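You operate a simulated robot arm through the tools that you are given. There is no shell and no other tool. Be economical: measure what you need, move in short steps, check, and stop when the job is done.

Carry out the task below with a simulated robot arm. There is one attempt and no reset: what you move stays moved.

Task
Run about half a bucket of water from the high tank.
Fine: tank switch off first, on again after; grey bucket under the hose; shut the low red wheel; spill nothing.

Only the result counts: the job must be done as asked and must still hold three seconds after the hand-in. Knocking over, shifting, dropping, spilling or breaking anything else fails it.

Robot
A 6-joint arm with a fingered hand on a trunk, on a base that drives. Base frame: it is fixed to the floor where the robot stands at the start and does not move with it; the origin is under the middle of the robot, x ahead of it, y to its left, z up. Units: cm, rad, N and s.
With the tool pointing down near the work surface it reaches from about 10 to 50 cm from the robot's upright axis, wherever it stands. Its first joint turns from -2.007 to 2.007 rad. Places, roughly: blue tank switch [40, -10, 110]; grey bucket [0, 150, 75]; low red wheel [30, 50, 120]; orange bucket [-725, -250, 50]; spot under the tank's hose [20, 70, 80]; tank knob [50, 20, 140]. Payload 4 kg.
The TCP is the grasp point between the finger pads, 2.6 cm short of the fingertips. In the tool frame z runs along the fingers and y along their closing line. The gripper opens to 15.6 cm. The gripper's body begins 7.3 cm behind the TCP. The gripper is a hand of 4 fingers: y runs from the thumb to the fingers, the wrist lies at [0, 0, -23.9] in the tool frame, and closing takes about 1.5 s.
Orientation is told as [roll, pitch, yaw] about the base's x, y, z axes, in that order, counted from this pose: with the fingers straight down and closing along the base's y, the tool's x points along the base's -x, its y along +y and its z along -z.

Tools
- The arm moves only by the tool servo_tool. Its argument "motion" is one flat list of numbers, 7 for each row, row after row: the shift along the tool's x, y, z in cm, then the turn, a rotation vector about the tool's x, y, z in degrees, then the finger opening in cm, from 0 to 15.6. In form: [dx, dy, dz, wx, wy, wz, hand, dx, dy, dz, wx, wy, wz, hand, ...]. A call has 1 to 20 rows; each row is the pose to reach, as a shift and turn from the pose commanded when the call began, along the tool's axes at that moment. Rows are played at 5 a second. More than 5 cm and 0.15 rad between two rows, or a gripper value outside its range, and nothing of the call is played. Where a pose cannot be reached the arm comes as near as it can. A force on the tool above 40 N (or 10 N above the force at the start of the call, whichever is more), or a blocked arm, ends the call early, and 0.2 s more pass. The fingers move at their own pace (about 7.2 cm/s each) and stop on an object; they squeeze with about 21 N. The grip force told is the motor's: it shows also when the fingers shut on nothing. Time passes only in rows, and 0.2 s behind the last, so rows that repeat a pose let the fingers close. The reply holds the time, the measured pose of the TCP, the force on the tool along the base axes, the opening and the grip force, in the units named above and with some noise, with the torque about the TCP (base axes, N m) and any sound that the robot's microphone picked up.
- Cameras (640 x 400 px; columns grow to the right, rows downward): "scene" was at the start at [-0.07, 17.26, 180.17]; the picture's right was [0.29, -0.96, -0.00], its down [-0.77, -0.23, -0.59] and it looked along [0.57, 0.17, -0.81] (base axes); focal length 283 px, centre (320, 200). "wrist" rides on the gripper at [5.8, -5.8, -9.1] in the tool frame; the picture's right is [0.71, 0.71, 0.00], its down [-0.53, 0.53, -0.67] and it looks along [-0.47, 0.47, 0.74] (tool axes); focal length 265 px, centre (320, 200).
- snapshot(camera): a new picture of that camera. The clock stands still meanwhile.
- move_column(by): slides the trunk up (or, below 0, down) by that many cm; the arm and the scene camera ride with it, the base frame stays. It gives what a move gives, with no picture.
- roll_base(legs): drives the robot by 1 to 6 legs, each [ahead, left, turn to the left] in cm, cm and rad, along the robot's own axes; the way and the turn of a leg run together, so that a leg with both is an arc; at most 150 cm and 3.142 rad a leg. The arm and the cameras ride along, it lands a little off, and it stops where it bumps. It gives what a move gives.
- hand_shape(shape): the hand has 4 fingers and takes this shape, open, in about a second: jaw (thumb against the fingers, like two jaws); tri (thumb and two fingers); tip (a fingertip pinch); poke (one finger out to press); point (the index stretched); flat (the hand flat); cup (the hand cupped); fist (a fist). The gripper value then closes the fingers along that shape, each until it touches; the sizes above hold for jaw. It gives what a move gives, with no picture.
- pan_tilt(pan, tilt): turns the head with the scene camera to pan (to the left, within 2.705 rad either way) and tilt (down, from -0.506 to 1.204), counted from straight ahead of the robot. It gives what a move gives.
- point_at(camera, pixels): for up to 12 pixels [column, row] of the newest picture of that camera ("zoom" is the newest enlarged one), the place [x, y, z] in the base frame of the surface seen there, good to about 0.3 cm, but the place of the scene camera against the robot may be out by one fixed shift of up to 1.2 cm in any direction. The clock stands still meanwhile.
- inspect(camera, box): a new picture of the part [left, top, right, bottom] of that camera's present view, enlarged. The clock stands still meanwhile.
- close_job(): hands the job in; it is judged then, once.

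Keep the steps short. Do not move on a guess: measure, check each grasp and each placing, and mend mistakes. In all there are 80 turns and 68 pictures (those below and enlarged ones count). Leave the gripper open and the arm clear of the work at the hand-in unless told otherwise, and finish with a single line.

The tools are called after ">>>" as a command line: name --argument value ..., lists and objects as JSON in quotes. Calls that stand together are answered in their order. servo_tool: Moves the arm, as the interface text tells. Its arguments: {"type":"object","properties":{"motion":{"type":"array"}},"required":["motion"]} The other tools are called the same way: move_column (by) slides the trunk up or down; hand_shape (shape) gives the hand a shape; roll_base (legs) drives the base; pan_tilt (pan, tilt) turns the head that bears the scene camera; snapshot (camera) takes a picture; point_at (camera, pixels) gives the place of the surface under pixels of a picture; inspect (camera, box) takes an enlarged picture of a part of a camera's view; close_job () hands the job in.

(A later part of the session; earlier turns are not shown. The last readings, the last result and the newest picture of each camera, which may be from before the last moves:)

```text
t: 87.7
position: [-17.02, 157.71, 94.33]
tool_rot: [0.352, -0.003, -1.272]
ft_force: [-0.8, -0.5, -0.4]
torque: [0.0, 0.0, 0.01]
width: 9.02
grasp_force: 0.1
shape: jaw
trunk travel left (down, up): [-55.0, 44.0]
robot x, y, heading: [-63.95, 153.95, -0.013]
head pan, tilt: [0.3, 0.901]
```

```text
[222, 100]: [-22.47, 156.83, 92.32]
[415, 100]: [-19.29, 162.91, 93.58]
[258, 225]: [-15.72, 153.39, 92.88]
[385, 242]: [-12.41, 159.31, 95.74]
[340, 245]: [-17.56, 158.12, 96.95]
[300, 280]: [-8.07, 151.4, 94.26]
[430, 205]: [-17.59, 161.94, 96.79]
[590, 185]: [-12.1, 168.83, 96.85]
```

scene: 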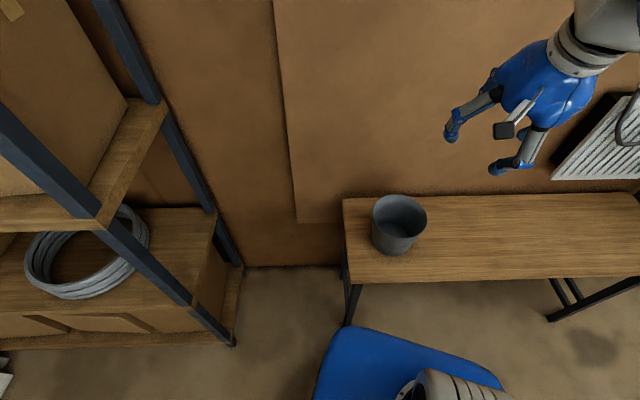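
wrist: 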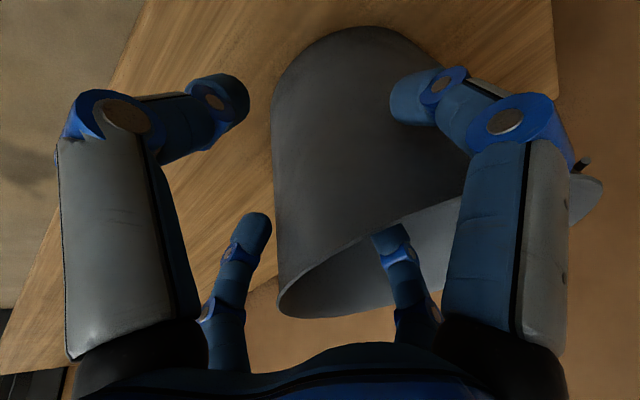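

The hand is a cross: thumb (outside), opposing finger (inside), and two side fingers outside along the wall. That should pinch the wall well; I close and check.

>>> servo_tool --motion '[0, 0, 0, 0, 0, 0, 6, 0, 0, 0, 0, 0, 0, 4, 0, 0, 0, 0, 0, 0, 2, 0, 0, 0, 0, 0, 0, 0, 0, 0, 0, 0, 0, 0, 0, 0, 0, 0, 0, 0, 0, 0, 0, 0, 0, 0, 0, 0, 0, 0, 0, 0, 0, 0, 0, 0]'

>>> snapshot --camera "wrist"

```text
t: 89.5
position: [-17.14, 157.68, 94.36]
tool_rot: [0.351, -0.002, -1.273]
ft_force: [0.4, -0.6, -0.2]
torque: [-0.02, 0.12, -0.02]
width: 0.03
grasp_force: 20.9
shape: jaw
trunk travel left (down, up): [-55.0, 44.0]
robot x, y, heading: [-63.52, 153.61, -0.02]
head pan, tilt: [0.3, 0.901]
```

```text
33 pictures are left
```

wrist: 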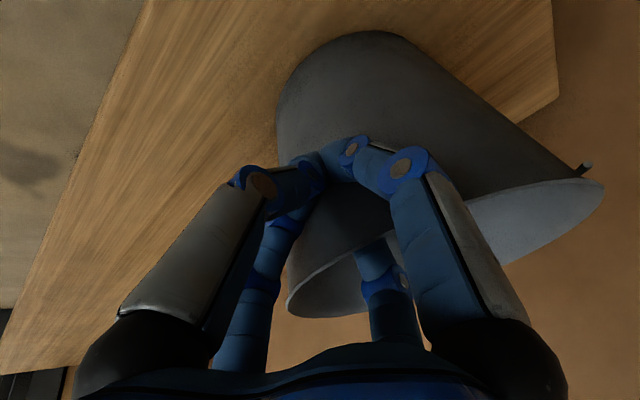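

The wall is pinched (thin sheet). I lift 3 cm as a test.

>>> move_column --by 3

>>> snapshot --camera "scene"

>>> snapshot --camera "wrist"

```text
t: 90.2
position: [-16.9, 157.7, 97.36]
tool_rot: [0.351, -0.004, -1.274]
ft_force: [0.2, 0.3, -2.7]
torque: [-0.05, 0.22, 0.04]
width: 0.0
grasp_force: 20.8
shape: jaw
trunk travel left (down, up): [-58.0, 41.0]
robot x, y, heading: [-63.91, 153.67, -0.01]
head pan, tilt: [0.3, 0.901]
```

```text
32 pictures are left
```

scene: 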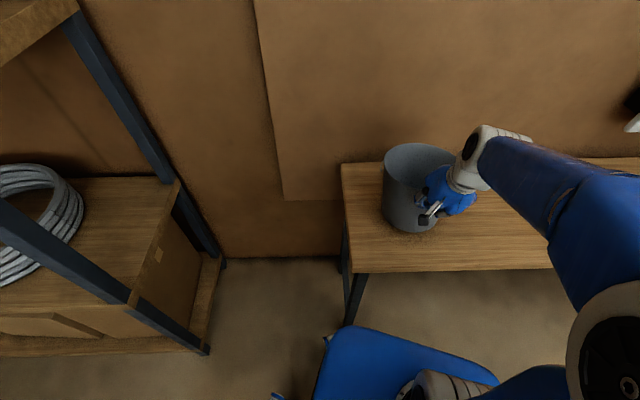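

```text
31 pictures are left
```

wrist: 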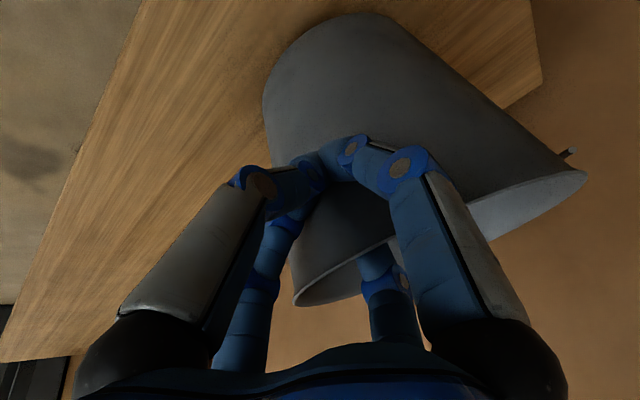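

Held (about 3 N), bottom clear of the table. I carry it along the bench, stopping short of the spout.

>>> roll_base --legs '[[25, -78, 0]]'

>>> pan_tilt --pan 0.1 --tilt 0.7

>>> snapshot --camera "scene"

```text
t: 100.3
position: [6.05, 80.37, 97.38]
tool_rot: [0.35, -0.004, -1.284]
ft_force: [-0.8, 0.1, -1.9]
torque: [-0.07, 0.17, -0.07]
width: 0.0
grasp_force: 21.6
shape: jaw
trunk travel left (down, up): [-58.0, 41.0]
robot x, y, heading: [-40.62, 77.33, -0.026]
head pan, tilt: [0.3, 0.901]
```

```text
t: 101.1
position: [6.13, 80.3, 97.36]
tool_rot: [0.35, -0.003, -1.285]
ft_force: [-0.1, 0.4, -2.2]
torque: [-0.06, 0.2, 0.02]
width: 0.0
grasp_force: 20.7
shape: jaw
trunk travel left (down, up): [-58.0, 41.0]
robot x, y, heading: [-40.6, 77.1, -0.026]
head pan, tilt: [0.099, 0.7]
```

```text
30 pictures are left
```

scene: 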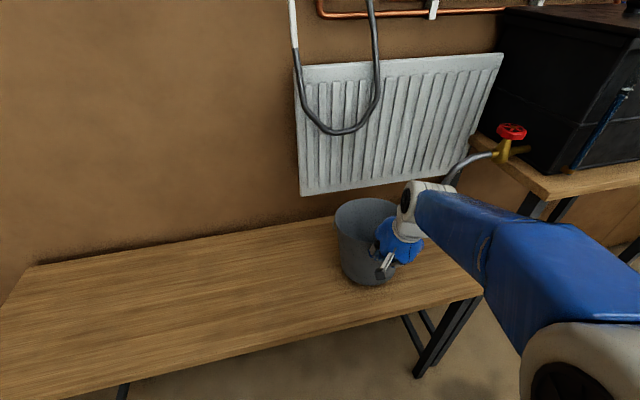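

Check where the forearm runs relative to the upper bench and spout before going on.

>>> point_at --camera "scene" --pixels '[[430, 190], [480, 200], [540, 210], [600, 200], [480, 255], [415, 200], [336, 225], [365, 200], [460, 175], [512, 132], [350, 250], [545, 195]]'

>>> inspect --camera "scene" --box '[320, 120, 560, 300]'

```text
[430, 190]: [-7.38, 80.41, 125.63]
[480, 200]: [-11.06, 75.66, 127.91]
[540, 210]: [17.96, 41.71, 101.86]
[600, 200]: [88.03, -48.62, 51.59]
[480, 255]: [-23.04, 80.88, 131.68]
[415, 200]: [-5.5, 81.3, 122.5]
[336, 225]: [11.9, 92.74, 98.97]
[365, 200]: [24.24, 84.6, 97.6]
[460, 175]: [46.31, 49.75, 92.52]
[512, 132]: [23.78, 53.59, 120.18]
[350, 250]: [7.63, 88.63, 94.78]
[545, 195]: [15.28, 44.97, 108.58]
```

```text
2.22 times, centred on (440, 210) of scene
```

zoom: 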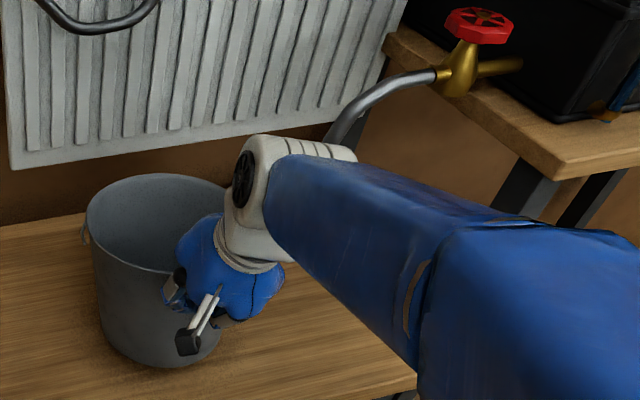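

The forearm runs back towards the robot, clear of bench and spout. I drive the last part.

>>> roll_base --legs '[[6.6, -17.2, 0]]'

>>> snapshot --camera "scene"

```text
t: 103.9
position: [12.1, 62.6, 97.29]
tool_rot: [0.351, -0.003, -1.287]
ft_force: [-0.5, -0.3, -2.0]
torque: [-0.08, 0.19, 0.01]
width: 0.01
grasp_force: 20.7
shape: jaw
trunk travel left (down, up): [-58.0, 41.0]
robot x, y, heading: [-34.6, 59.04, -0.032]
head pan, tilt: [0.099, 0.7]
```

```text
28 pictures are left
```

scene: 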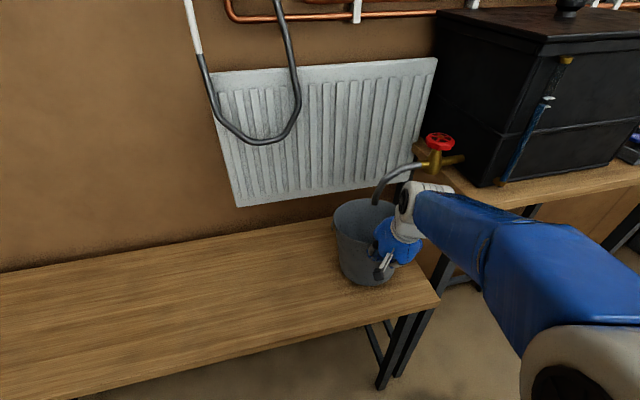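

The spout now sits over the bucket. I enlarge to check the placing.

>>> inspect --camera "scene" --box '[320, 140, 440, 300]'

>>> point_at --camera "scene" --pixels '[[375, 203], [336, 222], [358, 200], [345, 206], [352, 242], [386, 206], [396, 225]]'

```text
2.50 times, centred on (380, 220) of scene
```

zoom: 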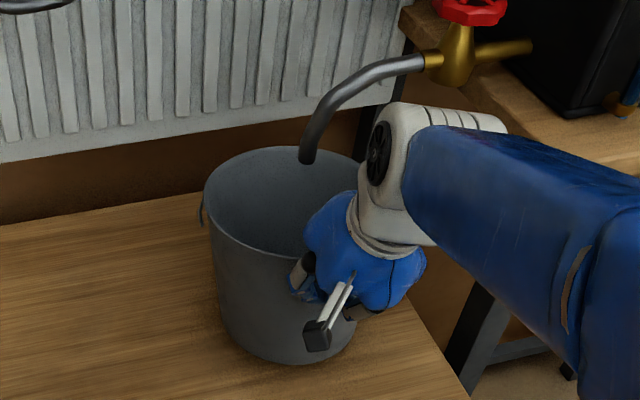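

```text
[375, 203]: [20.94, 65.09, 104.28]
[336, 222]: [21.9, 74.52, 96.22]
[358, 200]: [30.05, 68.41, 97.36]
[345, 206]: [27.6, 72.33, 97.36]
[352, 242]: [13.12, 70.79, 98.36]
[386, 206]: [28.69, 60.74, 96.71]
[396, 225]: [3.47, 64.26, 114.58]
```

The spout is over the bucket's centre within about 0.5 cm. I lower the trunk until the bucket stands.

>>> move_column --by -2.6

>>> move_column --by -0.4

>>> inspect --camera "scene" --box '[320, 140, 440, 300]'

```text
t: 104.6
position: [12.1, 62.7, 94.71]
tool_rot: [0.35, -0.004, -1.287]
ft_force: [-0.2, 0.6, -1.5]
torque: [-0.01, 0.1, 0.02]
width: 0.0
grasp_force: 21.1
shape: jaw
trunk travel left (down, up): [-55.4, 43.6]
robot x, y, heading: [-34.51, 59.28, -0.034]
head pan, tilt: [0.099, 0.7]
```

```text
t: 105.2
position: [12.14, 62.73, 94.36]
tool_rot: [0.35, -0.003, -1.286]
ft_force: [-0.3, 0.5, -1.2]
torque: [-0.06, 0.08, 0.0]
width: 0.0
grasp_force: 20.9
shape: jaw
trunk travel left (down, up): [-55.0, 44.0]
robot x, y, heading: [-34.49, 59.31, -0.032]
head pan, tilt: [0.099, 0.7]
```

```text
2.50 times, centred on (380, 220) of scene
```

zoom: 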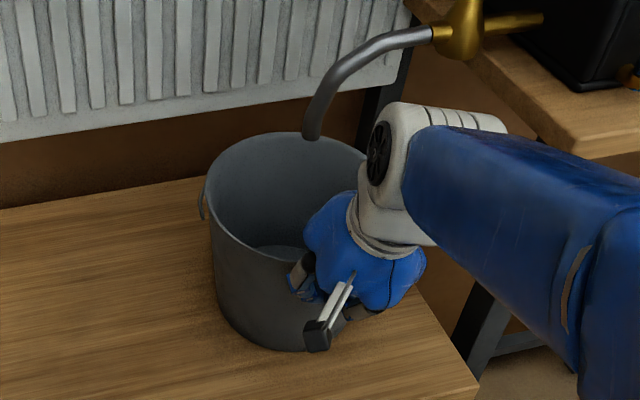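

Nearly all weight is down. A further 0.3 cm, then open to 5 cm.

>>> move_column --by -0.4

>>> servo_tool --motion '[0, 0, 0, 0, 0, 0, 2, 0, 0, 0, 0, 0, 0, 4, 0, 0, 0, 0, 0, 0, 6, 0, 0, 0, 0, 0, 0, 6, 0, 0, 0, 0, 0, 0, 6]'

>>> snapshot --camera "wrist"

```text
t: 105.7
position: [12.16, 62.6, 94.28]
tool_rot: [0.358, -0.006, -1.287]
ft_force: [-2.7, -0.5, 13.8]
torque: [0.02, -0.05, 0.01]
width: 0.01
grasp_force: 21.3
shape: jaw
trunk travel left (down, up): [-54.6, 44.4]
robot x, y, heading: [-34.79, 58.83, -0.031]
head pan, tilt: [0.099, 0.7]
```

```text
t: 106.9
position: [12.11, 62.69, 93.94]
tool_rot: [0.351, -0.003, -1.286]
ft_force: [0.2, 0.1, -0.7]
torque: [-0.05, 0.0, -0.02]
width: 5.98
grasp_force: 0.0
shape: jaw
trunk travel left (down, up): [-54.6, 44.4]
robot x, y, heading: [-34.86, 59.14, -0.029]
head pan, tilt: [0.099, 0.7]
```

```text
25 pictures are left
```

wrist: 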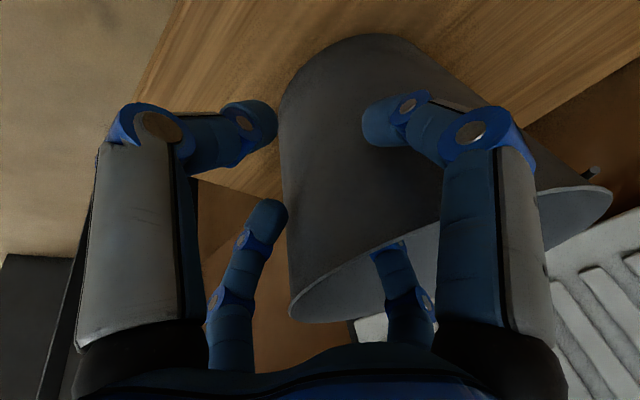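

Fingers are free of the wall. I retreat along the tool axis 9.5 cm, then back the robot away.

>>> servo_tool --motion '[0, 0, -2, 0, 0, 0, 6, 0, 0, -4, 0, 0, 0, 6, 0, 0, -6, 0, 0, 0, 6, 0, 0, -8, 0, 0, 0, 6, 0, 0, -9.5, 0, 0, 0, 6, 0, 0, -9.5, 0, 0, 0, 6]'

>>> roll_base --legs '[[-40, 0, 0]]'

>>> snapshot --camera "scene"

```text
t: 108.3
position: [8.65, 61.75, 102.82]
tool_rot: [0.351, -0.003, -1.287]
ft_force: [0.0, 0.6, -0.2]
torque: [0.01, 0.01, 0.0]
width: 5.97
grasp_force: 0.0
shape: jaw
trunk travel left (down, up): [-54.6, 44.4]
robot x, y, heading: [-34.88, 59.4, -0.03]
head pan, tilt: [0.099, 0.7]
```

```text
t: 114.0
position: [-32.17, 63.09, 102.83]
tool_rot: [0.352, -0.005, -1.281]
ft_force: [-1.0, -0.3, -0.1]
torque: [-0.02, -0.02, 0.0]
width: 5.97
grasp_force: 0.1
shape: jaw
trunk travel left (down, up): [-54.6, 44.4]
robot x, y, heading: [-75.44, 60.51, -0.023]
head pan, tilt: [0.099, 0.7]
```

```text
24 pictures are left
```

scene: 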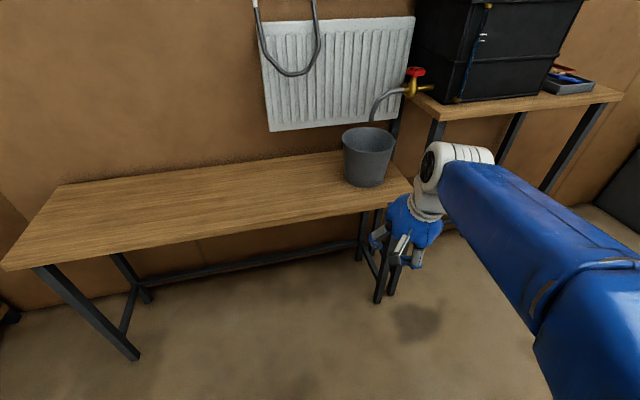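

The bucket stands under the spout. Now the wheel: I raise the trunk, straighten the hand to vertical and set the arm offset in free space.

>>> move_column --by 35

>>> servo_tool --motion '[0, 0, 0, 6.7, 0, 0, 12, 0, 0, 0, 13.4, 0, 0, 12, 0, 0, 0, 20.1, 0, 0, 12, 0, 0, 0, 20.1, 0, 0, 12]'

>>> servo_tool --motion '[2.2, 0.8, 0, 0, 0, 7, 12, 4.4, 1.5, 0, 0, 0, 14, 12, 6.6, 2.2, 0, 0, 0, 21, 12, 8.8, 3, 0, 0, 0, 28, 12, 11.1, 3.7, 0, 0, 0, 35, 12, 11.1, 3.7, 0, 0, 0, 35, 12]'

```text
t: 117.5
position: [-32.07, 63.18, 137.78]
tool_rot: [0.353, -0.004, -1.281]
ft_force: [0.9, 0.4, 0.0]
torque: [0.0, -0.03, 0.01]
width: 5.95
grasp_force: 0.0
shape: jaw
trunk travel left (down, up): [-89.6, 9.4]
robot x, y, heading: [-75.34, 60.28, -0.024]
head pan, tilt: [0.099, 0.7]
```

```text
t: 118.5
position: [-32.23, 63.09, 137.94]
tool_rot: [-0.001, -0.006, -1.284]
ft_force: [-0.4, 0.2, 0.0]
torque: [0.02, -0.01, -0.01]
width: 11.97
grasp_force: 0.1
shape: jaw
trunk travel left (down, up): [-89.6, 9.4]
robot x, y, heading: [-75.5, 60.27, -0.022]
head pan, tilt: [0.099, 0.7]
```

```text
t: 119.9
position: [-31.91, 74.61, 137.9]
tool_rot: [0.003, -0.001, -1.893]
ft_force: [-0.6, 0.8, -0.1]
torque: [0.01, -0.01, 0.01]
width: 11.94
grasp_force: 0.0
shape: jaw
trunk travel left (down, up): [-89.6, 9.4]
robot x, y, heading: [-75.41, 60.19, -0.027]
head pan, tilt: [0.099, 0.7]
```

All well. Drive right 20.6 then ahead 54, with the hand above everything there except the lid knob area.

>>> roll_base --legs '[[0, -20.6, 0], [53, 0, 0]]'

>>> snapshot --camera "wrist"

>>> pan_tilt --pan 0.45 --tilt 0.85

>>> snapshot --camera "scene"

```text
t: 129.8
position: [19.42, 51.38, 138.01]
tool_rot: [0.004, -0.001, -1.907]
ft_force: [0.0, 0.3, -0.1]
torque: [-0.02, -0.03, -0.01]
width: 11.95
grasp_force: 0.1
shape: jaw
trunk travel left (down, up): [-89.6, 9.4]
robot x, y, heading: [-24.44, 37.73, -0.039]
head pan, tilt: [0.099, 0.7]
```

```text
23 pictures are left
```

wrist: 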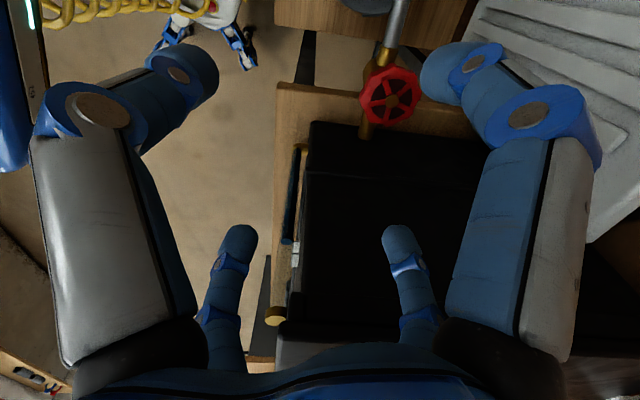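

```text
t: 130.6
position: [19.39, 51.39, 137.96]
tool_rot: [0.004, 0.0, -1.905]
ft_force: [0.6, -0.4, 0.4]
torque: [0.01, 0.01, -0.01]
width: 11.95
grasp_force: 0.0
shape: jaw
trunk travel left (down, up): [-89.6, 9.4]
robot x, y, heading: [-24.13, 37.92, -0.042]
head pan, tilt: [0.45, 0.85]
```

```text
22 pictures are left
```

scene: 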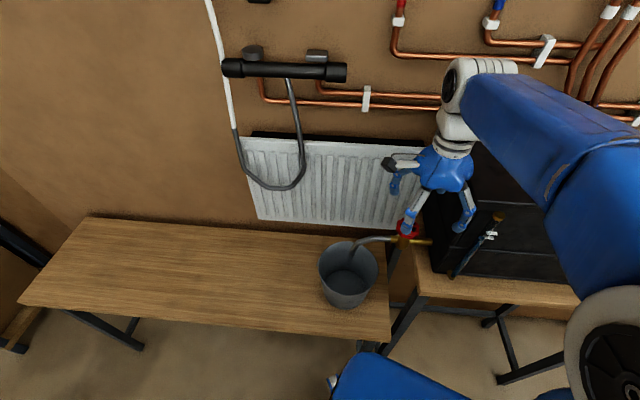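

Measure the wheel with the wrist camera.

>>> point_at --camera "wrist" --pixels '[[390, 94], [363, 95], [417, 92], [392, 68], [388, 121], [372, 75], [410, 113], [305, 152], [300, 240], [385, 60], [365, 130]]'

```text
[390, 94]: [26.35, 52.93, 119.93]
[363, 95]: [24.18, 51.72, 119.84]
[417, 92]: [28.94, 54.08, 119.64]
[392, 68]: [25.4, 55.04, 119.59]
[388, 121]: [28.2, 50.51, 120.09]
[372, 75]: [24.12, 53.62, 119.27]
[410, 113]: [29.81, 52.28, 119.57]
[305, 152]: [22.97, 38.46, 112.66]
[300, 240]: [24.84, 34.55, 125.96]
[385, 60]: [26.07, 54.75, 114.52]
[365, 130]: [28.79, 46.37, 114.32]
```

Wheel centre [26.6, 52.85], top z≈119.7. Drive ahead 6, then fine-align.

>>> roll_base --legs '[[6, 0, 0]]'

```text
t: 132.1
position: [25.35, 51.51, 137.93]
tool_rot: [0.005, -0.003, -1.907]
ft_force: [-0.9, -0.2, 0.5]
torque: [-0.06, 0.0, -0.01]
width: 11.97
grasp_force: 0.0
shape: jaw
trunk travel left (down, up): [-89.6, 9.4]
robot x, y, heading: [-17.76, 37.51, -0.043]
head pan, tilt: [0.45, 0.85]
```

Align over the wheel, narrow the fingers to 9 cm, and go down partway.

>>> servo_tool --motion '[0.8, 0.4, 0, 0, 0, 0, 9, 1.68, 0.74, 0, 0, 0, 0, 9, 1.68, 0.74, 3, 0, 0, 0, 9, 1.68, 0.74, 6, 0, 0, 0, 9, 1.68, 0.74, 9, 0, 0, 0, 9, 1.68, 0.74, 11, 0, 0, 0, 9, 1.68, 0.74, 11, 0, 0, 0, 9]'

>>> snapshot --camera "wrist"

>>> inspect --camera "scene" --box '[300, 100, 540, 320]'

```text
t: 133.7
position: [26.84, 52.38, 126.89]
tool_rot: [0.003, -0.003, -1.905]
ft_force: [-0.3, 0.6, -0.7]
torque: [-0.02, -0.02, 0.0]
width: 9.07
grasp_force: 0.1
shape: jaw
trunk travel left (down, up): [-89.6, 9.4]
robot x, y, heading: [-17.68, 37.58, -0.037]
head pan, tilt: [0.45, 0.85]
```

```text
21 pictures are left
```

wrist: 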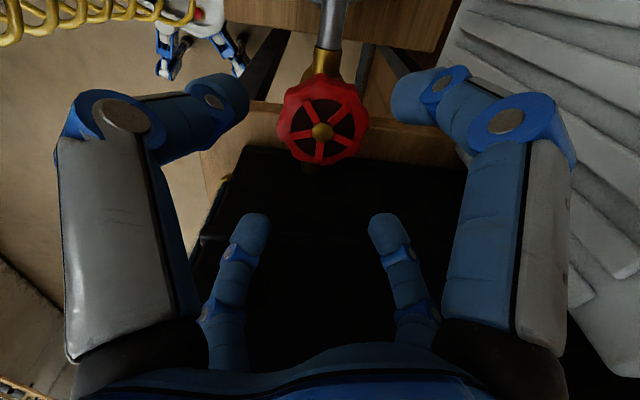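

```text
1.82 times, centred on (420, 210) of scene
```

zoom: 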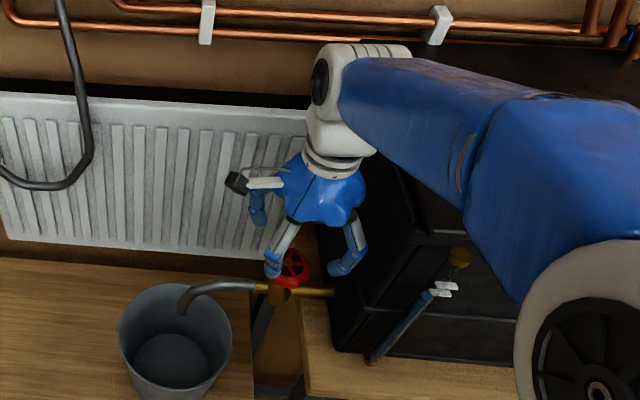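

The forearm passes close to the tank lid corner; measure before going lower.

>>> point_at --camera "zoom" --pixels '[[355, 130], [385, 150], [420, 185], [460, 205], [500, 240], [370, 60], [440, 65], [415, 228], [400, 200], [360, 215], [345, 245], [520, 110]]'

```text
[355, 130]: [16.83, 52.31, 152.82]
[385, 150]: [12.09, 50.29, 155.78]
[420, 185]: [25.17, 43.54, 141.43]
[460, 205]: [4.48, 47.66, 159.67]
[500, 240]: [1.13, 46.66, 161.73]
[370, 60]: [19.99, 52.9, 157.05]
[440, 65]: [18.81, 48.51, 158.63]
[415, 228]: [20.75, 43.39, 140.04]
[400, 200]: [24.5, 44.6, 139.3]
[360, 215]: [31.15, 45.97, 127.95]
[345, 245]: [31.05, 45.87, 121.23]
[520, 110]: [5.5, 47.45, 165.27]
```

The forearm stays about 5 cm above the lid after lowering. I go down with a small centring correction.

>>> servo_tool --motion '[0.36, -0.38, 1.5, 0, 0, 0, 9, 0.36, -0.38, 3, 0, 0, 0, 9, 0.36, -0.38, 4.5, 0, 0, 0, 9, 0.36, -0.38, 6.1, 0, 0, 0, 9, 0.36, -0.38, 6.1, 0, 0, 0, 9]'

>>> snapshot --camera "wrist"

```text
t: 134.9
position: [26.29, 52.74, 120.86]
tool_rot: [0.004, -0.002, -1.907]
ft_force: [-0.1, 0.2, 0.6]
torque: [0.02, 0.0, 0.01]
width: 9.06
grasp_force: 0.0
shape: jaw
trunk travel left (down, up): [-89.6, 9.4]
robot x, y, heading: [-18.18, 37.37, -0.043]
head pan, tilt: [0.45, 0.85]
```

```text
19 pictures are left
```

wrist: 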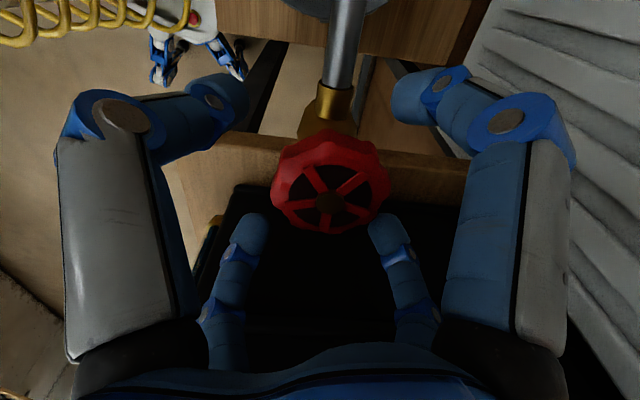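

Centred. Lower 0.6 cm more and close on the wheel's rim.

>>> servo_tool --motion '[0, 0, 0.6, 0, 0, 0, 9, 0, 0, 0.6, 0, 0, 0, 7, 0, 0, 0.6, 0, 0, 0, 6, 0, 0, 0.6, 0, 0, 0, 5, 0, 0, 0.6, 0, 0, 0, 4, 0, 0, 0.6, 0, 0, 0, 3, 0, 0, 0.6, 0, 0, 0, 3, 0, 0, 0.6, 0, 0, 0, 3]'

>>> snapshot --camera "wrist"

```text
t: 136.7
position: [26.38, 53.01, 120.15]
tool_rot: [0.003, -0.005, -1.906]
ft_force: [4.4, -2.5, -9.5]
torque: [0.05, 0.05, -0.02]
width: 4.81
grasp_force: 21.0
shape: jaw
trunk travel left (down, up): [-89.6, 9.4]
robot x, y, heading: [-18.07, 37.39, -0.041]
head pan, tilt: [0.45, 0.85]
```

```text
18 pictures are left
```

wrist: 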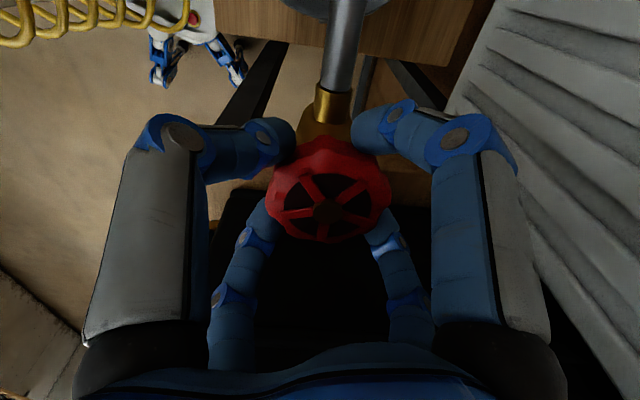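

Gripped (4.8 cm). Turn counter-clockwise from above (tool -z) by 21° in small rows and listen.

>>> servo_tool --motion '[0, 0, 0, 0, 0, -7, 3, 0, 0, 0, 0, 0, -14, 3, 0, 0, 0, 0, 0, -21, 3, 0, 0, 0, 0, 0, -21, 3]'

>>> inspect --camera "scene" --box '[300, 190, 460, 320]'

```text
t: 137.7
position: [26.44, 52.82, 120.19]
tool_rot: [-0.001, -0.005, -1.537]
ft_force: [-3.0, -9.9, -14.7]
torque: [-0.14, 0.21, -0.08]
width: 4.77
grasp_force: 20.5
shape: jaw
trunk travel left (down, up): [-89.6, 9.4]
robot x, y, heading: [-17.56, 37.44, -0.034]
head pan, tilt: [0.45, 0.85]
```

```text
3.08 times, centred on (380, 255) of scene
```

zoom: 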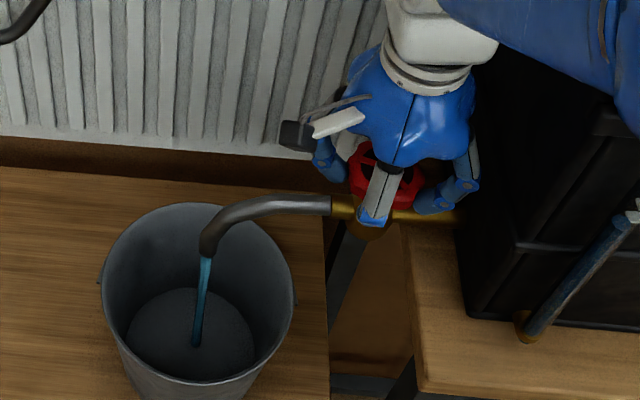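

Water runs neatly into the bucket. I hold 4 s and look at the level.

>>> servo_tool --motion '[0, 0, 0, 0, 0, 0, 3, 0, 0, 0, 0, 0, 0, 3, 0, 0, 0, 0, 0, 0, 3, 0, 0, 0, 0, 0, 0, 3, 0, 0, 0, 0, 0, 0, 3, 0, 0, 0, 0, 0, 0, 3, 0, 0, 0, 0, 0, 0, 3, 0, 0, 0, 0, 0, 0, 3, 0, 0, 0, 0, 0, 0, 3, 0, 0, 0, 0, 0, 0, 3, 0, 0, 0, 0, 0, 0, 3, 0, 0, 0, 0, 0, 0, 3, 0, 0, 0, 0, 0, 0, 3, 0, 0, 0, 0, 0, 0, 3, 0, 0, 0, 0, 0, 0, 3, 0, 0, 0, 0, 0, 0, 3, 0, 0, 0, 0, 0, 0, 3, 0, 0, 0, 0, 0, 0, 3, 0, 0, 0, 0, 0, 0, 3, 0, 0, 0, 0, 0, 0, 3]'

>>> inspect --camera "scene" --box '[300, 190, 460, 320]'

>>> point_at --camera "zoom" --pixels '[[160, 320], [230, 330], [170, 300], [240, 310], [195, 375], [150, 340]]'

```text
t: 141.9
position: [26.37, 52.75, 120.24]
tool_rot: [-0.001, -0.004, -1.54]
ft_force: [-3.4, -11.0, -17.2]
torque: [-0.17, 0.23, -0.05]
width: 4.77
grasp_force: 20.7
shape: jaw
trunk travel left (down, up): [-89.6, 9.4]
robot x, y, heading: [-17.79, 37.53, -0.036]
head pan, tilt: [0.45, 0.85]
```

```text
3.08 times, centred on (380, 255) of scene
```

zoom: 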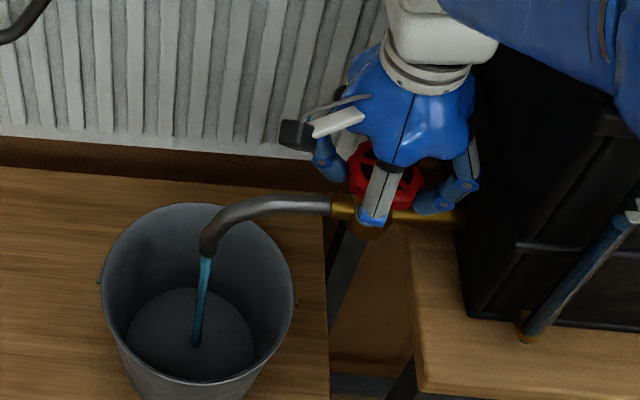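

```text
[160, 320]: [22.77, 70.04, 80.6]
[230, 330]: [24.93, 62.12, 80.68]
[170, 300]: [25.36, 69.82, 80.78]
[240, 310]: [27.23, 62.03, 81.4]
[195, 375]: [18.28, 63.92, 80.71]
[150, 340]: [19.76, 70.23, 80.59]
```

The flow is slow. Open another 28° and wait some seconds.

>>> servo_tool --motion '[0, 0, 0, 0, 0, -7, 3, 0, 0, 0, 0, 0, -14, 3, 0, 0, 0, 0, 0, -21, 3, 0, 0, 0, 0, 0, -28, 3, 0, 0, 0, 0, 0, -28, 3, 0, 0, 0, 0, 0, -28, 3, 0, 0, 0, 0, 0, -28, 3, 0, 0, 0, 0, 0, -28, 3, 0, 0, 0, 0, 0, -28, 3, 0, 0, 0, 0, 0, -28, 3, 0, 0, 0, 0, 0, -28, 3, 0, 0, 0, 0, 0, -28, 3, 0, 0, 0, 0, 0, -28, 3, 0, 0, 0, 0, 0, -28, 3]'

>>> inspect --camera "scene" --box '[300, 190, 460, 320]'

>>> point_at --camera "zoom" --pixels '[[160, 320], [230, 330], [170, 300], [240, 310], [195, 375], [150, 340], [170, 345], [225, 350]]'

```text
t: 144.9
position: [26.43, 52.72, 120.29]
tool_rot: [-0.001, -0.002, -1.05]
ft_force: [-2.6, -19.7, -12.0]
torque: [-0.42, 0.25, -0.09]
width: 4.78
grasp_force: 21.1
shape: jaw
trunk travel left (down, up): [-89.6, 9.4]
robot x, y, heading: [-17.76, 37.35, -0.046]
head pan, tilt: [0.45, 0.85]
```

```text
3.08 times, centred on (380, 255) of scene
```

zoom: 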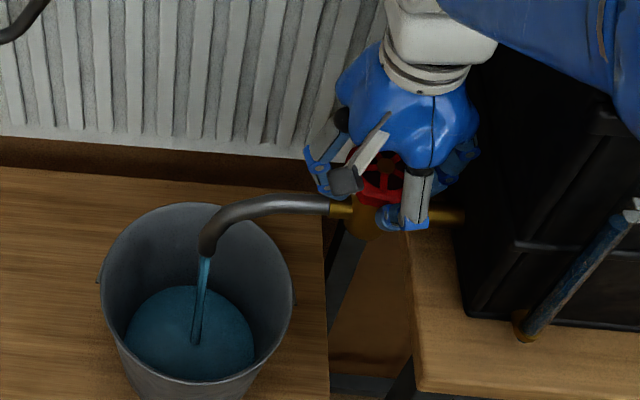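

```text
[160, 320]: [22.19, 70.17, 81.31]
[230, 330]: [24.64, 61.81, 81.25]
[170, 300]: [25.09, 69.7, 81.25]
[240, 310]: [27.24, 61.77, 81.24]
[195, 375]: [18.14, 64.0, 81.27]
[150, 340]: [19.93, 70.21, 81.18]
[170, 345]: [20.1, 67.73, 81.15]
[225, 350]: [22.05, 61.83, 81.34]
```

Level is rising at about 0.25 cm/s (now z 81.25; half full is about 89.3). I hold for some 17 s, then look.

>>> servo_tool --motion '[0, 0, 0, 0, 0, 0, 3, 0, 0, 0, 0, 0, 0, 3, 0, 0, 0, 0, 0, 0, 3, 0, 0, 0, 0, 0, 0, 3, 0, 0, 0, 0, 0, 0, 3, 0, 0, 0, 0, 0, 0, 3, 0, 0, 0, 0, 0, 0, 3, 0, 0, 0, 0, 0, 0, 3, 0, 0, 0, 0, 0, 0, 3, 0, 0, 0, 0, 0, 0, 3, 0, 0, 0, 0, 0, 0, 3, 0, 0, 0, 0, 0, 0, 3, 0, 0, 0, 0, 0, 0, 3, 0, 0, 0, 0, 0, 0, 3, 0, 0, 0, 0, 0, 0, 3, 0, 0, 0, 0, 0, 0, 3, 0, 0, 0, 0, 0, 0, 3, 0, 0, 0, 0, 0, 0, 3, 0, 0, 0, 0, 0, 0, 3, 0, 0, 0, 0, 0, 0, 3]'

>>> servo_tool --motion '[0, 0, 0, 0, 0, 0, 3, 0, 0, 0, 0, 0, 0, 3, 0, 0, 0, 0, 0, 0, 3, 0, 0, 0, 0, 0, 0, 3, 0, 0, 0, 0, 0, 0, 3, 0, 0, 0, 0, 0, 0, 3, 0, 0, 0, 0, 0, 0, 3, 0, 0, 0, 0, 0, 0, 3, 0, 0, 0, 0, 0, 0, 3, 0, 0, 0, 0, 0, 0, 3, 0, 0, 0, 0, 0, 0, 3, 0, 0, 0, 0, 0, 0, 3, 0, 0, 0, 0, 0, 0, 3, 0, 0, 0, 0, 0, 0, 3, 0, 0, 0, 0, 0, 0, 3, 0, 0, 0, 0, 0, 0, 3, 0, 0, 0, 0, 0, 0, 3, 0, 0, 0, 0, 0, 0, 3, 0, 0, 0, 0, 0, 0, 3, 0, 0, 0, 0, 0, 0, 3]'

>>> servo_tool --motion '[0, 0, 0, 0, 0, 0, 3, 0, 0, 0, 0, 0, 0, 3, 0, 0, 0, 0, 0, 0, 3, 0, 0, 0, 0, 0, 0, 3, 0, 0, 0, 0, 0, 0, 3, 0, 0, 0, 0, 0, 0, 3, 0, 0, 0, 0, 0, 0, 3, 0, 0, 0, 0, 0, 0, 3, 0, 0, 0, 0, 0, 0, 3, 0, 0, 0, 0, 0, 0, 3, 0, 0, 0, 0, 0, 0, 3, 0, 0, 0, 0, 0, 0, 3, 0, 0, 0, 0, 0, 0, 3, 0, 0, 0, 0, 0, 0, 3, 0, 0, 0, 0, 0, 0, 3, 0, 0, 0, 0, 0, 0, 3, 0, 0, 0, 0, 0, 0, 3, 0, 0, 0, 0, 0, 0, 3, 0, 0, 0, 0, 0, 0, 3, 0, 0, 0, 0, 0, 0, 3]'

>>> inspect --camera "scene" --box '[300, 190, 460, 320]'

>>> point_at --camera "zoom" --pixels '[[160, 320], [230, 330], [170, 300], [240, 310], [195, 365], [150, 330], [170, 345], [225, 345]]'

```text
t: 149.1
position: [26.56, 52.69, 120.25]
tool_rot: [0.0, -0.001, -1.049]
ft_force: [-2.5, -19.0, -13.7]
torque: [-0.38, 0.2, -0.11]
width: 4.78
grasp_force: 21.0
shape: jaw
trunk travel left (down, up): [-89.6, 9.4]
robot x, y, heading: [-17.99, 37.27, -0.038]
head pan, tilt: [0.45, 0.85]
```

```text
t: 153.3
position: [26.39, 52.66, 120.22]
tool_rot: [0.0, -0.001, -1.051]
ft_force: [-2.6, -19.2, -12.9]
torque: [-0.4, 0.25, -0.1]
width: 4.79
grasp_force: 21.0
shape: jaw
trunk travel left (down, up): [-89.6, 9.4]
robot x, y, heading: [-17.49, 37.47, -0.04]
head pan, tilt: [0.45, 0.85]
```

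```text
t: 157.5
position: [26.49, 52.62, 120.25]
tool_rot: [0.0, -0.001, -1.051]
ft_force: [-2.4, -18.8, -12.8]
torque: [-0.4, 0.25, -0.11]
width: 4.77
grasp_force: 21.1
shape: jaw
trunk travel left (down, up): [-89.6, 9.4]
robot x, y, heading: [-18.12, 37.46, -0.045]
head pan, tilt: [0.45, 0.85]
```

```text
3.08 times, centred on (380, 255) of scene
```

zoom: 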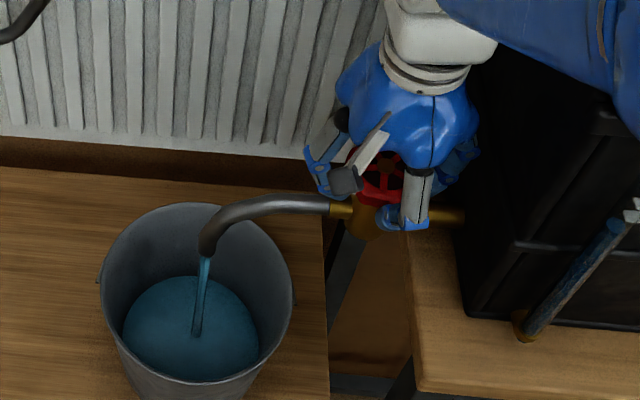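

```text
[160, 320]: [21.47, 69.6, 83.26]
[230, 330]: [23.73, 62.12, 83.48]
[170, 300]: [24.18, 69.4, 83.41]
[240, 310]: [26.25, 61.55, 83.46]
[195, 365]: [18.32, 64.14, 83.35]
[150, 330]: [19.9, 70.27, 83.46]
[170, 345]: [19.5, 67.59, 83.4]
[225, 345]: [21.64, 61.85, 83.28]
```

Now z≈83.4, rising 0.17 cm/s. About 30 s more before the next look.

>>> servo_tool --motion '[0, 0, 0, 0, 0, 0, 3, 0, 0, 0, 0, 0, 0, 3, 0, 0, 0, 0, 0, 0, 3, 0, 0, 0, 0, 0, 0, 3, 0, 0, 0, 0, 0, 0, 3, 0, 0, 0, 0, 0, 0, 3, 0, 0, 0, 0, 0, 0, 3, 0, 0, 0, 0, 0, 0, 3, 0, 0, 0, 0, 0, 0, 3, 0, 0, 0, 0, 0, 0, 3, 0, 0, 0, 0, 0, 0, 3, 0, 0, 0, 0, 0, 0, 3, 0, 0, 0, 0, 0, 0, 3, 0, 0, 0, 0, 0, 0, 3, 0, 0, 0, 0, 0, 0, 3, 0, 0, 0, 0, 0, 0, 3, 0, 0, 0, 0, 0, 0, 3, 0, 0, 0, 0, 0, 0, 3, 0, 0, 0, 0, 0, 0, 3, 0, 0, 0, 0, 0, 0, 3]'

>>> servo_tool --motion '[0, 0, 0, 0, 0, 0, 3, 0, 0, 0, 0, 0, 0, 3, 0, 0, 0, 0, 0, 0, 3, 0, 0, 0, 0, 0, 0, 3, 0, 0, 0, 0, 0, 0, 3, 0, 0, 0, 0, 0, 0, 3, 0, 0, 0, 0, 0, 0, 3, 0, 0, 0, 0, 0, 0, 3, 0, 0, 0, 0, 0, 0, 3, 0, 0, 0, 0, 0, 0, 3, 0, 0, 0, 0, 0, 0, 3, 0, 0, 0, 0, 0, 0, 3, 0, 0, 0, 0, 0, 0, 3, 0, 0, 0, 0, 0, 0, 3, 0, 0, 0, 0, 0, 0, 3, 0, 0, 0, 0, 0, 0, 3, 0, 0, 0, 0, 0, 0, 3, 0, 0, 0, 0, 0, 0, 3, 0, 0, 0, 0, 0, 0, 3, 0, 0, 0, 0, 0, 0, 3]'

>>> servo_tool --motion '[0, 0, 0, 0, 0, 0, 3, 0, 0, 0, 0, 0, 0, 3, 0, 0, 0, 0, 0, 0, 3, 0, 0, 0, 0, 0, 0, 3, 0, 0, 0, 0, 0, 0, 3, 0, 0, 0, 0, 0, 0, 3, 0, 0, 0, 0, 0, 0, 3, 0, 0, 0, 0, 0, 0, 3, 0, 0, 0, 0, 0, 0, 3, 0, 0, 0, 0, 0, 0, 3, 0, 0, 0, 0, 0, 0, 3, 0, 0, 0, 0, 0, 0, 3, 0, 0, 0, 0, 0, 0, 3, 0, 0, 0, 0, 0, 0, 3, 0, 0, 0, 0, 0, 0, 3, 0, 0, 0, 0, 0, 0, 3, 0, 0, 0, 0, 0, 0, 3, 0, 0, 0, 0, 0, 0, 3, 0, 0, 0, 0, 0, 0, 3, 0, 0, 0, 0, 0, 0, 3]'

>>> servo_tool --motion '[0, 0, 0, 0, 0, 0, 3, 0, 0, 0, 0, 0, 0, 3, 0, 0, 0, 0, 0, 0, 3, 0, 0, 0, 0, 0, 0, 3, 0, 0, 0, 0, 0, 0, 3, 0, 0, 0, 0, 0, 0, 3, 0, 0, 0, 0, 0, 0, 3, 0, 0, 0, 0, 0, 0, 3, 0, 0, 0, 0, 0, 0, 3, 0, 0, 0, 0, 0, 0, 3, 0, 0, 0, 0, 0, 0, 3, 0, 0, 0, 0, 0, 0, 3, 0, 0, 0, 0, 0, 0, 3, 0, 0, 0, 0, 0, 0, 3, 0, 0, 0, 0, 0, 0, 3, 0, 0, 0, 0, 0, 0, 3, 0, 0, 0, 0, 0, 0, 3, 0, 0, 0, 0, 0, 0, 3, 0, 0, 0, 0, 0, 0, 3, 0, 0, 0, 0, 0, 0, 3]'

>>> servo_tool --motion '[0, 0, 0, 0, 0, 0, 3, 0, 0, 0, 0, 0, 0, 3, 0, 0, 0, 0, 0, 0, 3, 0, 0, 0, 0, 0, 0, 3, 0, 0, 0, 0, 0, 0, 3, 0, 0, 0, 0, 0, 0, 3, 0, 0, 0, 0, 0, 0, 3, 0, 0, 0, 0, 0, 0, 3, 0, 0, 0, 0, 0, 0, 3, 0, 0, 0, 0, 0, 0, 3, 0, 0, 0, 0, 0, 0, 3, 0, 0, 0, 0, 0, 0, 3, 0, 0, 0, 0, 0, 0, 3, 0, 0, 0, 0, 0, 0, 3, 0, 0, 0, 0, 0, 0, 3, 0, 0, 0, 0, 0, 0, 3, 0, 0, 0, 0, 0, 0, 3, 0, 0, 0, 0, 0, 0, 3, 0, 0, 0, 0, 0, 0, 3, 0, 0, 0, 0, 0, 0, 3]'

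>>> servo_tool --motion '[0, 0, 0, 0, 0, 0, 3, 0, 0, 0, 0, 0, 0, 3, 0, 0, 0, 0, 0, 0, 3, 0, 0, 0, 0, 0, 0, 3, 0, 0, 0, 0, 0, 0, 3, 0, 0, 0, 0, 0, 0, 3, 0, 0, 0, 0, 0, 0, 3, 0, 0, 0, 0, 0, 0, 3, 0, 0, 0, 0, 0, 0, 3, 0, 0, 0, 0, 0, 0, 3, 0, 0, 0, 0, 0, 0, 3, 0, 0, 0, 0, 0, 0, 3, 0, 0, 0, 0, 0, 0, 3, 0, 0, 0, 0, 0, 0, 3, 0, 0, 0, 0, 0, 0, 3, 0, 0, 0, 0, 0, 0, 3, 0, 0, 0, 0, 0, 0, 3, 0, 0, 0, 0, 0, 0, 3, 0, 0, 0, 0, 0, 0, 3, 0, 0, 0, 0, 0, 0, 3]'

>>> inspect --camera "scene" --box '[300, 190, 460, 320]'

>>> point_at --camera "zoom" --pixels '[[160, 320], [230, 330], [170, 300], [240, 310], [195, 355], [150, 330], [170, 335], [225, 340]]'

```text
t: 161.7
position: [26.5, 52.71, 120.15]
tool_rot: [0.001, -0.003, -1.052]
ft_force: [-1.8, -19.7, -12.7]
torque: [-0.38, 0.23, -0.1]
width: 4.76
grasp_force: 20.9
shape: jaw
trunk travel left (down, up): [-89.6, 9.4]
robot x, y, heading: [-17.91, 37.4, -0.042]
head pan, tilt: [0.45, 0.85]
```

```text
t: 165.9
position: [26.4, 52.69, 120.18]
tool_rot: [-0.001, -0.003, -1.049]
ft_force: [-2.7, -19.2, -12.9]
torque: [-0.35, 0.26, -0.12]
width: 4.79
grasp_force: 20.9
shape: jaw
trunk travel left (down, up): [-89.6, 9.4]
robot x, y, heading: [-17.52, 37.76, -0.043]
head pan, tilt: [0.45, 0.85]
```

```text
t: 170.1
position: [26.42, 52.63, 120.18]
tool_rot: [0.0, -0.001, -1.05]
ft_force: [-3.1, -18.6, -13.1]
torque: [-0.35, 0.26, -0.15]
width: 4.77
grasp_force: 20.6
shape: jaw
trunk travel left (down, up): [-89.6, 9.4]
robot x, y, heading: [-17.78, 37.17, -0.041]
head pan, tilt: [0.45, 0.85]
```

```text
t: 174.3
position: [26.44, 52.61, 120.18]
tool_rot: [0.0, -0.001, -1.052]
ft_force: [-2.0, -19.3, -12.6]
torque: [-0.34, 0.21, -0.12]
width: 4.81
grasp_force: 20.9
shape: jaw
trunk travel left (down, up): [-89.6, 9.4]
robot x, y, heading: [-17.99, 37.22, -0.037]
head pan, tilt: [0.45, 0.85]
```

```text
t: 178.5
position: [26.6, 52.68, 120.36]
tool_rot: [0.0, -0.003, -1.05]
ft_force: [-3.4, -19.3, -12.5]
torque: [-0.36, 0.28, -0.13]
width: 4.79
grasp_force: 20.8
shape: jaw
trunk travel left (down, up): [-89.6, 9.4]
robot x, y, heading: [-17.81, 37.56, -0.041]
head pan, tilt: [0.45, 0.85]
```

```text
t: 182.7
position: [26.48, 52.66, 120.18]
tool_rot: [0.0, -0.002, -1.051]
ft_force: [-1.9, -19.4, -12.9]
torque: [-0.38, 0.27, -0.11]
width: 4.8
grasp_force: 21.2
shape: jaw
trunk travel left (down, up): [-89.6, 9.4]
robot x, y, heading: [-18.05, 37.56, -0.042]
head pan, tilt: [0.45, 0.85]
```

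```text
3.08 times, centred on (380, 255) of scene
```

zoom: 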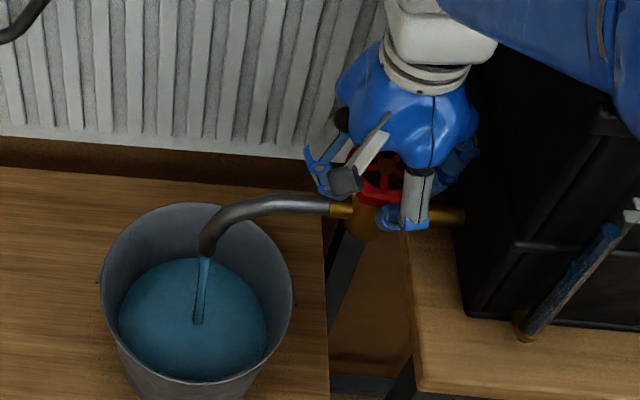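

```text
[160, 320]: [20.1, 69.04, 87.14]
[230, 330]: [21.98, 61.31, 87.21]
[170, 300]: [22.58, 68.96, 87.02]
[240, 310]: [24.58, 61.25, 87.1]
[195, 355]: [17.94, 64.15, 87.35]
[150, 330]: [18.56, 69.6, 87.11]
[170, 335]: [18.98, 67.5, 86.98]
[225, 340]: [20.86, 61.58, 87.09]
```

z≈87.1 (40 % of height). Another 12.6 s, then turn the wheel shut (49° back plus a little).

>>> servo_tool --motion '[0, 0, 0, 0, 0, 0, 3, 0, 0, 0, 0, 0, 0, 3, 0, 0, 0, 0, 0, 0, 3, 0, 0, 0, 0, 0, 0, 3, 0, 0, 0, 0, 0, 0, 3, 0, 0, 0, 0, 0, 0, 3, 0, 0, 0, 0, 0, 0, 3, 0, 0, 0, 0, 0, 0, 3, 0, 0, 0, 0, 0, 0, 3, 0, 0, 0, 0, 0, 0, 3, 0, 0, 0, 0, 0, 0, 3, 0, 0, 0, 0, 0, 0, 3, 0, 0, 0, 0, 0, 0, 3, 0, 0, 0, 0, 0, 0, 3, 0, 0, 0, 0, 0, 0, 3, 0, 0, 0, 0, 0, 0, 3, 0, 0, 0, 0, 0, 0, 3, 0, 0, 0, 0, 0, 0, 3, 0, 0, 0, 0, 0, 0, 3, 0, 0, 0, 0, 0, 0, 3]'

>>> servo_tool --motion '[0, 0, 0, 0, 0, 0, 3, 0, 0, 0, 0, 0, 0, 3, 0, 0, 0, 0, 0, 0, 3, 0, 0, 0, 0, 0, 0, 3, 0, 0, 0, 0, 0, 0, 3, 0, 0, 0, 0, 0, 0, 3, 0, 0, 0, 0, 0, 0, 3, 0, 0, 0, 0, 0, 0, 3, 0, 0, 0, 0, 0, 0, 3, 0, 0, 0, 0, 0, 0, 3, 0, 0, 0, 0, 0, 0, 3, 0, 0, 0, 0, 0, 0, 3, 0, 0, 0, 0, 0, 0, 3, 0, 0, 0, 0, 0, 0, 3, 0, 0, 0, 0, 0, 0, 3, 0, 0, 0, 0, 0, 0, 3, 0, 0, 0, 0, 0, 0, 3, 0, 0, 0, 0, 0, 0, 3, 0, 0, 0, 0, 0, 0, 3, 0, 0, 0, 0, 0, 0, 3]'

>>> servo_tool --motion '[0, 0, 0, 0, 0, 0, 3, 0, 0, 0, 0, 0, 0, 3, 0, 0, 0, 0, 0, 0, 3, 0, 0, 0, 0, 0, 0, 3, 0, 0, 0, 0, 0, 0, 3, 0, 0, 0, 0, 0, 0, 3, 0, 0, 0, 0, 0, 0, 3, 0, 0, 0, 0, 0, 0, 3, 0, 0, 0, 0, 0, 0, 3, 0, 0, 0, 0, 0, 0, 3, 0, 0, 0, 0, 0, 0, 3, 0, 0, 0, 0, 0, 0, 3, 0, 0, 0, 0, 0, 0, 3, 0, 0, 0, 0, 0, 0, 3, 0, 0, 0, 0, 0, 0, 3, 0, 0, 0, 0, 0, 0, 3, 0, 0, 0, 0, 0, 0, 3, 0, 0, 0, 0, 0, 0, 3, 0, 0, 0, 0, 0, 0, 3, 0, 0, 0, 0, 0, 0, 3]'

>>> servo_tool --motion '[0, 0, 0, 0, 0, 8, 3, 0, 0, 0, 0, 0, 16, 3, 0, 0, 0, 0, 0, 24, 3, 0, 0, 0, 0, 0, 32, 3, 0, 0, 0, 0, 0, 40, 3, 0, 0, 0, 0, 0, 48, 3, 0, 0, 0, 0, 0, 53, 3, 0, 0, 0, 0, 0, 53, 3, 0, 0, 0, 0, 0, 53, 3]'

>>> inspect --camera "scene" --box '[300, 190, 460, 320]'

>>> point_at --camera "zoom" --pixels '[[160, 320], [230, 330], [170, 300], [240, 310], [195, 350], [150, 330]]'

```text
t: 186.9
position: [26.5, 52.72, 120.15]
tool_rot: [-0.001, -0.003, -1.05]
ft_force: [-3.4, -19.7, -12.2]
torque: [-0.39, 0.25, -0.11]
width: 4.81
grasp_force: 21.2
shape: jaw
trunk travel left (down, up): [-89.6, 9.4]
robot x, y, heading: [-18.19, 38.0, -0.038]
head pan, tilt: [0.45, 0.85]
```

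```text
t: 191.1
position: [26.41, 52.66, 120.22]
tool_rot: [-0.001, -0.001, -1.051]
ft_force: [-3.1, -18.8, -12.7]
torque: [-0.36, 0.22, -0.14]
width: 4.79
grasp_force: 20.9
shape: jaw
trunk travel left (down, up): [-89.6, 9.4]
robot x, y, heading: [-17.48, 37.92, -0.041]
head pan, tilt: [0.45, 0.85]
```

```text
t: 195.3
position: [26.37, 52.64, 120.2]
tool_rot: [-0.001, -0.001, -1.05]
ft_force: [-2.3, -18.9, -13.5]
torque: [-0.31, 0.27, -0.14]
width: 4.79
grasp_force: 21.3
shape: jaw
trunk travel left (down, up): [-89.6, 9.4]
robot x, y, heading: [-18.15, 37.7, -0.04]
head pan, tilt: [0.45, 0.85]
```

```text
t: 197.3
position: [26.5, 52.92, 120.28]
tool_rot: [0.002, -0.002, -1.978]
ft_force: [0.4, -7.8, -13.7]
torque: [-0.02, 0.15, 0.39]
width: 4.74
grasp_force: 21.0
shape: jaw
trunk travel left (down, up): [-89.6, 9.4]
robot x, y, heading: [-17.84, 37.58, -0.041]
head pan, tilt: [0.45, 0.85]
```

```text
3.08 times, centred on (380, 255) of scene
```

zoom: 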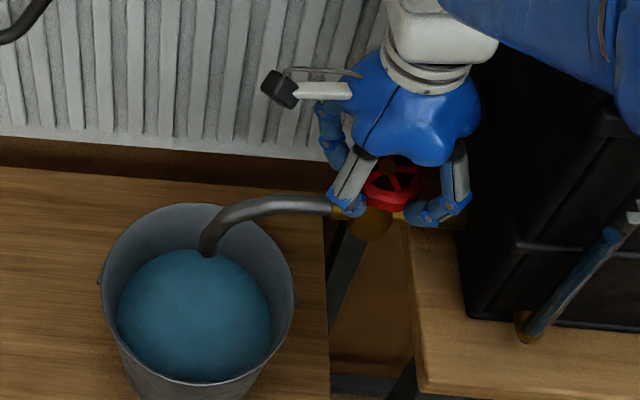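

```text
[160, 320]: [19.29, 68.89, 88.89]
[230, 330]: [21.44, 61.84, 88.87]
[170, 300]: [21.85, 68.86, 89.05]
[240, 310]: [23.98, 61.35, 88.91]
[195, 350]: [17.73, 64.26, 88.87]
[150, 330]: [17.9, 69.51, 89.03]
```

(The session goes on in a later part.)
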